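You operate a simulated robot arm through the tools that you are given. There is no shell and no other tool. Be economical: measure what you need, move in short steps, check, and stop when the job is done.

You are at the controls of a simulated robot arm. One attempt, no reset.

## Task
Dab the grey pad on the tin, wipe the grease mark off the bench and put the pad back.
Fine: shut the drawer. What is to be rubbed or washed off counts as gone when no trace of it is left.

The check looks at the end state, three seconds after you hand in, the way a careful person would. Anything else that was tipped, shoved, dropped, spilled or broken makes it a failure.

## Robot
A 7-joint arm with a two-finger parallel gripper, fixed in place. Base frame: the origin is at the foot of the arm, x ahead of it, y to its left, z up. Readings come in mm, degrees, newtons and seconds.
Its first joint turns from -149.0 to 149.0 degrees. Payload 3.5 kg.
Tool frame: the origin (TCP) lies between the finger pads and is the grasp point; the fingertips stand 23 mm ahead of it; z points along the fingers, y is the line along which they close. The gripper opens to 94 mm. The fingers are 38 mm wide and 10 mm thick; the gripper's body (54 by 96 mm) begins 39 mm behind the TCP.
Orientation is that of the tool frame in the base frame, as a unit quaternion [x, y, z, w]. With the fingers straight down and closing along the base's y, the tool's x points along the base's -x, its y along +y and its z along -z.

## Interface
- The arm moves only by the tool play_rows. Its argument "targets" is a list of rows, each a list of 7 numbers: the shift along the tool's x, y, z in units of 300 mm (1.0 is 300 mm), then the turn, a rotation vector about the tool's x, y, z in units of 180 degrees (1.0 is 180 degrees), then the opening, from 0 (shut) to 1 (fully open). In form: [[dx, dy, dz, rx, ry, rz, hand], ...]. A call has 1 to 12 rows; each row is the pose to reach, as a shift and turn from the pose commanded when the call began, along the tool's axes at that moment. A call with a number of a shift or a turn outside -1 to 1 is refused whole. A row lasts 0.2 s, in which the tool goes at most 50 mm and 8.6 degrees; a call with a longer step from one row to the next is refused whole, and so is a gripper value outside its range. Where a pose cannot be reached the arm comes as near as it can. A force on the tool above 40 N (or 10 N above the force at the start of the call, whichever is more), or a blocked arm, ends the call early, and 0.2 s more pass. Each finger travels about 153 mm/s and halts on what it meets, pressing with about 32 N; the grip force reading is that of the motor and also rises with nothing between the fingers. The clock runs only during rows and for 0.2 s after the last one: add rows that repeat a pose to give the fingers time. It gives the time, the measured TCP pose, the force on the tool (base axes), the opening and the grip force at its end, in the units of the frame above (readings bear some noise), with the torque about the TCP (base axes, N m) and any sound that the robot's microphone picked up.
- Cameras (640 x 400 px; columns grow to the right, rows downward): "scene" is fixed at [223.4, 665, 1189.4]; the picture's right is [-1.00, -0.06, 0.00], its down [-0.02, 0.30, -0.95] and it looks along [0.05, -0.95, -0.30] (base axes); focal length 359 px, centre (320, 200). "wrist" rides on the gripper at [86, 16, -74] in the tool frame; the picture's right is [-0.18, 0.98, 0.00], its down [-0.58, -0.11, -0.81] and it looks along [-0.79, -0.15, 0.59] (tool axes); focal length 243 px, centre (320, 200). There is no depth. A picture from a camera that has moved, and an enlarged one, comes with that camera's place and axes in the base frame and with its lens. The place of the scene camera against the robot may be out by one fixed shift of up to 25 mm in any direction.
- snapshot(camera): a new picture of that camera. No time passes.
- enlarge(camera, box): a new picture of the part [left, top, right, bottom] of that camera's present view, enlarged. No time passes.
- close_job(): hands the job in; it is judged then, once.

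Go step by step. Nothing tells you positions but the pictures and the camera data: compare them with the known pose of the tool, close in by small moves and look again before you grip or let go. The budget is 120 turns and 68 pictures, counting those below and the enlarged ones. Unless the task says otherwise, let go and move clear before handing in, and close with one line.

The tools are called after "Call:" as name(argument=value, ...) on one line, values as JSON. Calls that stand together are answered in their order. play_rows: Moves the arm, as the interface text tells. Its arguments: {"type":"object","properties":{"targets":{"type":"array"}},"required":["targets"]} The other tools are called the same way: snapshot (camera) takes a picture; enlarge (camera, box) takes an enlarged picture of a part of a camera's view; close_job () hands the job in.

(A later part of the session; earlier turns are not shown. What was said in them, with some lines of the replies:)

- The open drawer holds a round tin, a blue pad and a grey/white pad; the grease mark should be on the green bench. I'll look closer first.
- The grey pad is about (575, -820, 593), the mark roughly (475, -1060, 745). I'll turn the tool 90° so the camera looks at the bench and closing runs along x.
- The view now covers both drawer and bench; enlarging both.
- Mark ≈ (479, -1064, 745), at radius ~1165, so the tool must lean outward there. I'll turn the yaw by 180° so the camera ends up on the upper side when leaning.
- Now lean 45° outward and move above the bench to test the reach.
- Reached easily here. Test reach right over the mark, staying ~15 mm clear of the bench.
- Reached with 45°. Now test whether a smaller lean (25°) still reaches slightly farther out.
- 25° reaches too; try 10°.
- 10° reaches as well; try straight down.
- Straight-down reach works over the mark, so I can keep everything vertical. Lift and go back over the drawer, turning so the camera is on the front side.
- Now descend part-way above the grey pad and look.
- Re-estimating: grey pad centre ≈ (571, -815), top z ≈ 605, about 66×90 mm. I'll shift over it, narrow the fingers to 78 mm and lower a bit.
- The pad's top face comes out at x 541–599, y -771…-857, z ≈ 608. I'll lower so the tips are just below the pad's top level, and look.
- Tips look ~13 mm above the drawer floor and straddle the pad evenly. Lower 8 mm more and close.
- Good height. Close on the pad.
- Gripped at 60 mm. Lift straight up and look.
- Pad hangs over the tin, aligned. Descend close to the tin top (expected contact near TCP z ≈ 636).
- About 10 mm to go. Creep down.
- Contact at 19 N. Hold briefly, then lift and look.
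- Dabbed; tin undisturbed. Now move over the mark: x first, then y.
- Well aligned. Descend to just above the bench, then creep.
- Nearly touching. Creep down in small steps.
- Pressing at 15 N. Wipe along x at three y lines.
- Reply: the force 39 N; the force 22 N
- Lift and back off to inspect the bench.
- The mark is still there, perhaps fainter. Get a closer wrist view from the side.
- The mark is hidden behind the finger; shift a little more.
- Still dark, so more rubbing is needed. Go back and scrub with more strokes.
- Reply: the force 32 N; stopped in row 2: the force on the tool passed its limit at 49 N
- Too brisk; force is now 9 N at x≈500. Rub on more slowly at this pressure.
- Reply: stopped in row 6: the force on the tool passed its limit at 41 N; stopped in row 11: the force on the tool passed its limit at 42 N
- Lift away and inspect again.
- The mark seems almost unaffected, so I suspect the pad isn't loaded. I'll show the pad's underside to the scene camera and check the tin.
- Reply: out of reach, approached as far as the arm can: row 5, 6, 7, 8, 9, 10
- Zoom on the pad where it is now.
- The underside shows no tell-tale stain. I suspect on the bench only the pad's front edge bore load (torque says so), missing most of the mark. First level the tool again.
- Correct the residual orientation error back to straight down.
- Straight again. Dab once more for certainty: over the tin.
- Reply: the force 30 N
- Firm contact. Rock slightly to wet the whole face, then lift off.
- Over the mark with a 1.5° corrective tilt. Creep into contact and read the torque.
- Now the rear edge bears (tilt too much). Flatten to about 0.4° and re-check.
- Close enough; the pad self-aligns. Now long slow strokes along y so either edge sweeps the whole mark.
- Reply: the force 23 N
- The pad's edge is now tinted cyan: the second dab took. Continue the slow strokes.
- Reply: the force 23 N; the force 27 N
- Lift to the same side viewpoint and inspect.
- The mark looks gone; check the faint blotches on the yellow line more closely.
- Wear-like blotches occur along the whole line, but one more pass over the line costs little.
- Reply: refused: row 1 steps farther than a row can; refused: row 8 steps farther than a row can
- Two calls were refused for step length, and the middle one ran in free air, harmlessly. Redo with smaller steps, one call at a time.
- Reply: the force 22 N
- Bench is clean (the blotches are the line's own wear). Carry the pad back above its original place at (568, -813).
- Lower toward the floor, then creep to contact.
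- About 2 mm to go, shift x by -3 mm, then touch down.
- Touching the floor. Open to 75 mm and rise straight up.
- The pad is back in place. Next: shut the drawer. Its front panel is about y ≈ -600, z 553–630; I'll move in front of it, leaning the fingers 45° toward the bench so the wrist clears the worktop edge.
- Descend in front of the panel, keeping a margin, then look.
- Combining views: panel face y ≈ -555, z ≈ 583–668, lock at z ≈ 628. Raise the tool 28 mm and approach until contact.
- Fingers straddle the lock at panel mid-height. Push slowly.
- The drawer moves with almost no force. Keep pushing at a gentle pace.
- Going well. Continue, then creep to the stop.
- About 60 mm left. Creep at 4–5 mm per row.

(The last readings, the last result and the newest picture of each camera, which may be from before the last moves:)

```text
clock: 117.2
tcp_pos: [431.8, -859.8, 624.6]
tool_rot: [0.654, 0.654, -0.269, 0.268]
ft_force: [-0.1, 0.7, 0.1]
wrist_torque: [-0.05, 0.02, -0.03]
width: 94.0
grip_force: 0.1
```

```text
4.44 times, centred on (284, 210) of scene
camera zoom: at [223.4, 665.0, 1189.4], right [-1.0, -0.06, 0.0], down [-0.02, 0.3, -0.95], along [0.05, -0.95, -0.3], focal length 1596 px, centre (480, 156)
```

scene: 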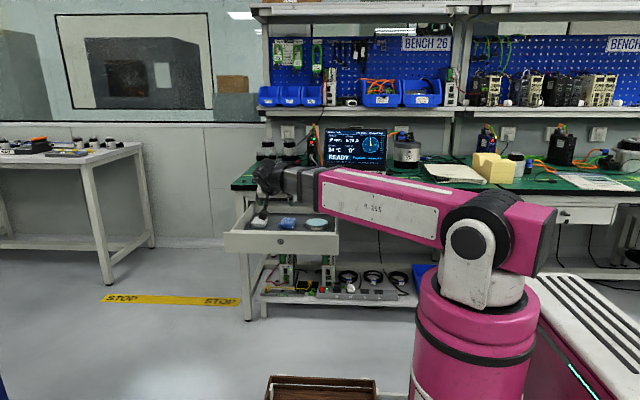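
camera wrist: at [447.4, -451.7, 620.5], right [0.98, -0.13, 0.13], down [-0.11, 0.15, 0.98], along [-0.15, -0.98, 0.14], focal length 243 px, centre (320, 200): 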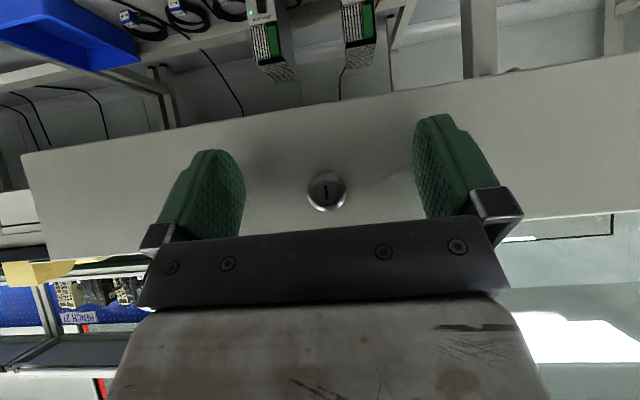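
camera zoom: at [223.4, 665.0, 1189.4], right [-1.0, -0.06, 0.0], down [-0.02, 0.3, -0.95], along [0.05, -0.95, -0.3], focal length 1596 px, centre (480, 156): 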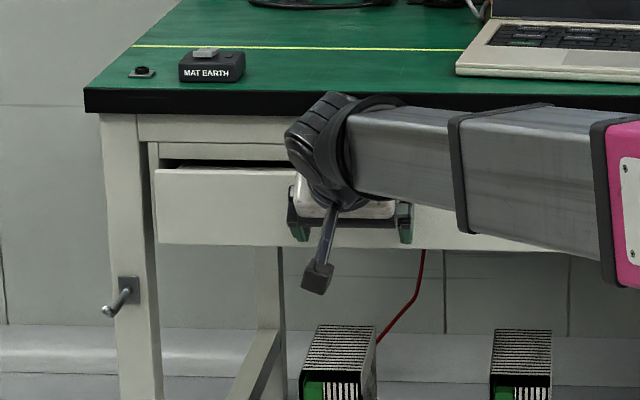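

Nearly shut; continue creeping until the stop.

Call:
play_rows(targets=[[-0.008, 0, 0.008, 0, 0, 0, 1], [-0.016, 0, 0.016, 0, 0, 0, 1], [-0.024, 0, 0.024, 0, 0, 0, 1], [-0.032, 0, 0.032, 0, 0, 0, 1], [-0.04, 0, 0.04, 0, 0, 0, 1], [-0.048, 0, 0.048, 0, 0, 0, 1], [-0.056, 0, 0.056, 0, 0, 0, 1], [-0.064, 0, 0.064, 0, 0, 0, 1], [-0.072, 0, 0.072, 0, 0, 0, 1], [-0.08, 0, 0.08, 0, 0, 0, 1]])

Call:
enlarge(camera="scene", box=[232, 180, 304, 225])

```text
clock: 119.4
tcp_pos: [430.8, -892.1, 624.6]
tool_rot: [0.654, 0.654, -0.269, 0.268]
ft_force: [0.0, -0.9, -0.2]
wrist_torque: [0.0, -0.03, 0.0]
width: 93.8
grip_force: 0.0
```

```text
8.89 times, centred on (268, 202) of scene
camera zoom: at [223.4, 665.0, 1189.4], right [-1.0, -0.06, 0.0], down [-0.02, 0.3, -0.95], along [0.05, -0.95, -0.3], focal length 3191 px, centre (782, 178)
```

zoom: 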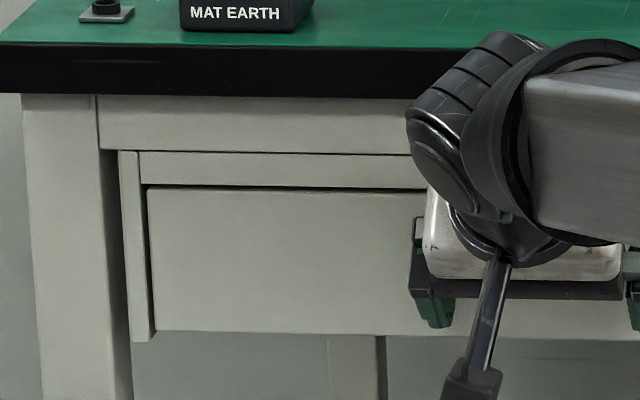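

The panel is about flush with its frame. Push on gently to find the stop.

Call:
play_rows(targets=[[-0.005, 0, 0.005, 0, 0, 0, 1], [-0.01, 0, 0.01, 0, 0, 0, 1], [-0.015, 0, 0.015, 0, 0, 0, 1], [-0.02, 0, 0.02, 0, 0, 0, 1], [-0.025, 0, 0.025, 0, 0, 0, 1], [-0.025, 0, 0.025, 0, 0, 0, 1]])

Call:
enlarge(camera="scene", box=[232, 180, 304, 225])

```text
clock: 120.2
tcp_pos: [430.9, -895.5, 625.3]
tool_rot: [0.656, 0.655, -0.267, 0.265]
ft_force: [3.3, 13.1, 4.3]
wrist_torque: [-0.02, 0.18, -0.1]
width: 93.6
grip_force: 0.1
stopped in row 4: the force on the tool passed its limit at 44 N (the readings are from after the stop); the commanded pose is now the measured one
```

```text
8.89 times, centred on (268, 202) of scene
camera zoom: at [223.4, 665.0, 1189.4], right [-1.0, -0.06, 0.0], down [-0.02, 0.3, -0.95], along [0.05, -0.95, -0.3], focal length 3191 px, centre (782, 178)
```

zoom: 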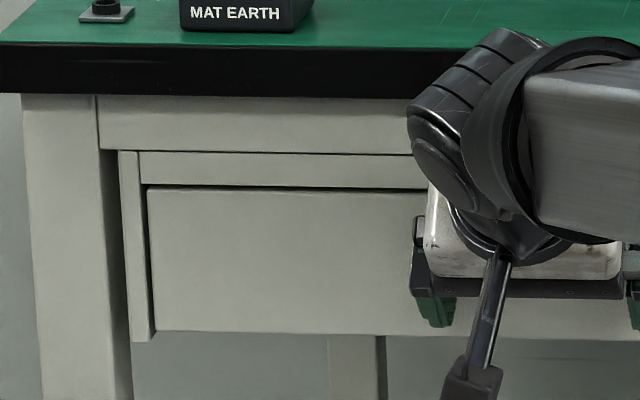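

The drawer is hard against its stop. Back away slowly along +y, then check.

Call:
play_rows(targets=[[0.01, 0, -0.01, 0, 0, 0, 1], [0.04, 0, -0.04, 0, 0, 0, 1], [0.1, 0, -0.1, 0, 0, 0, 1], [0.18, 0, -0.18, 0, 0, 0, 1], [0.28, 0, -0.28, 0, 0, 0, 1], [0.38, 0, -0.38, 0, 0, 0, 1], [0.48, 0, -0.48, 0, 0, 0, 1], [0.55, 0, -0.58, 0, 0, 0, 1], [0.55, 0, -0.7, 0, 0, 0, 1], [0.55, 0, -0.85, 0, 0, 0, 1], [0.5, 0, -0.98, 0, 0, 0, 1], [0.5, 0, -0.98, 0, 0, 0, 1]])

Call:
enlarge(camera="scene", box=[222, 140, 366, 230])

Call:
snapshot(camera="wrist")

```text
clock: 122.8
tcp_pos: [431.2, -584.7, 729.3]
tool_rot: [0.656, 0.654, -0.267, 0.266]
ft_force: [0.1, -1.1, 0.8]
wrist_torque: [-0.02, -0.01, -0.02]
width: 94.0
grip_force: 0.0
```

```text
4.44 times, centred on (294, 185) of scene
camera zoom: at [223.4, 665.0, 1189.4], right [-1.0, -0.06, 0.0], down [-0.02, 0.3, -0.95], along [0.05, -0.95, -0.3], focal length 1596 px, centre (436, 267)
```

zoom: 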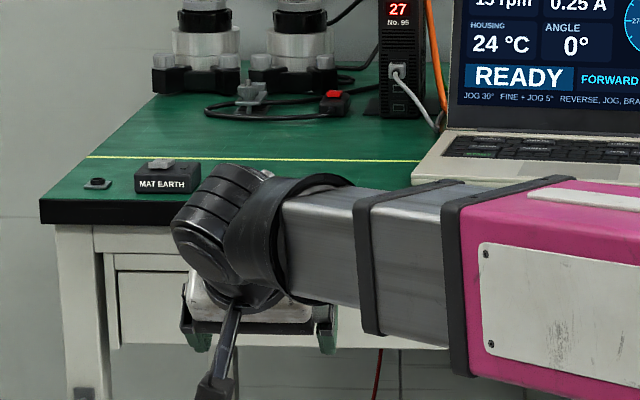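

```text
3 pictures are left
camera wrist: at [447.2, -470.8, 722.8], right [0.98, -0.13, 0.13], down [-0.11, 0.15, 0.98], along [-0.15, -0.98, 0.13], focal length 243 px, centre (320, 200)
```

wrist: 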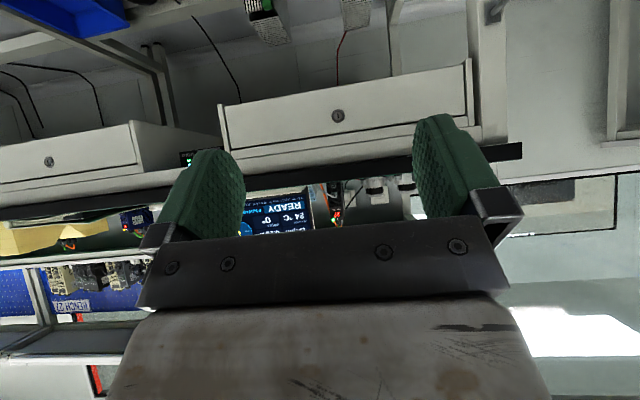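

The drawer is shut flush, the bench is clean, everything else stands where it was, and the arm is clear. I'm handing in.

Call:
close_job()

```text
The job is handed in.
```

The grey pad was dabbed on the tin and the grease mark wiped off the bench with no trace left in the last pictures. The pad is back in the drawer within a few millimetres of where it started, and the drawer is shut against its stop.
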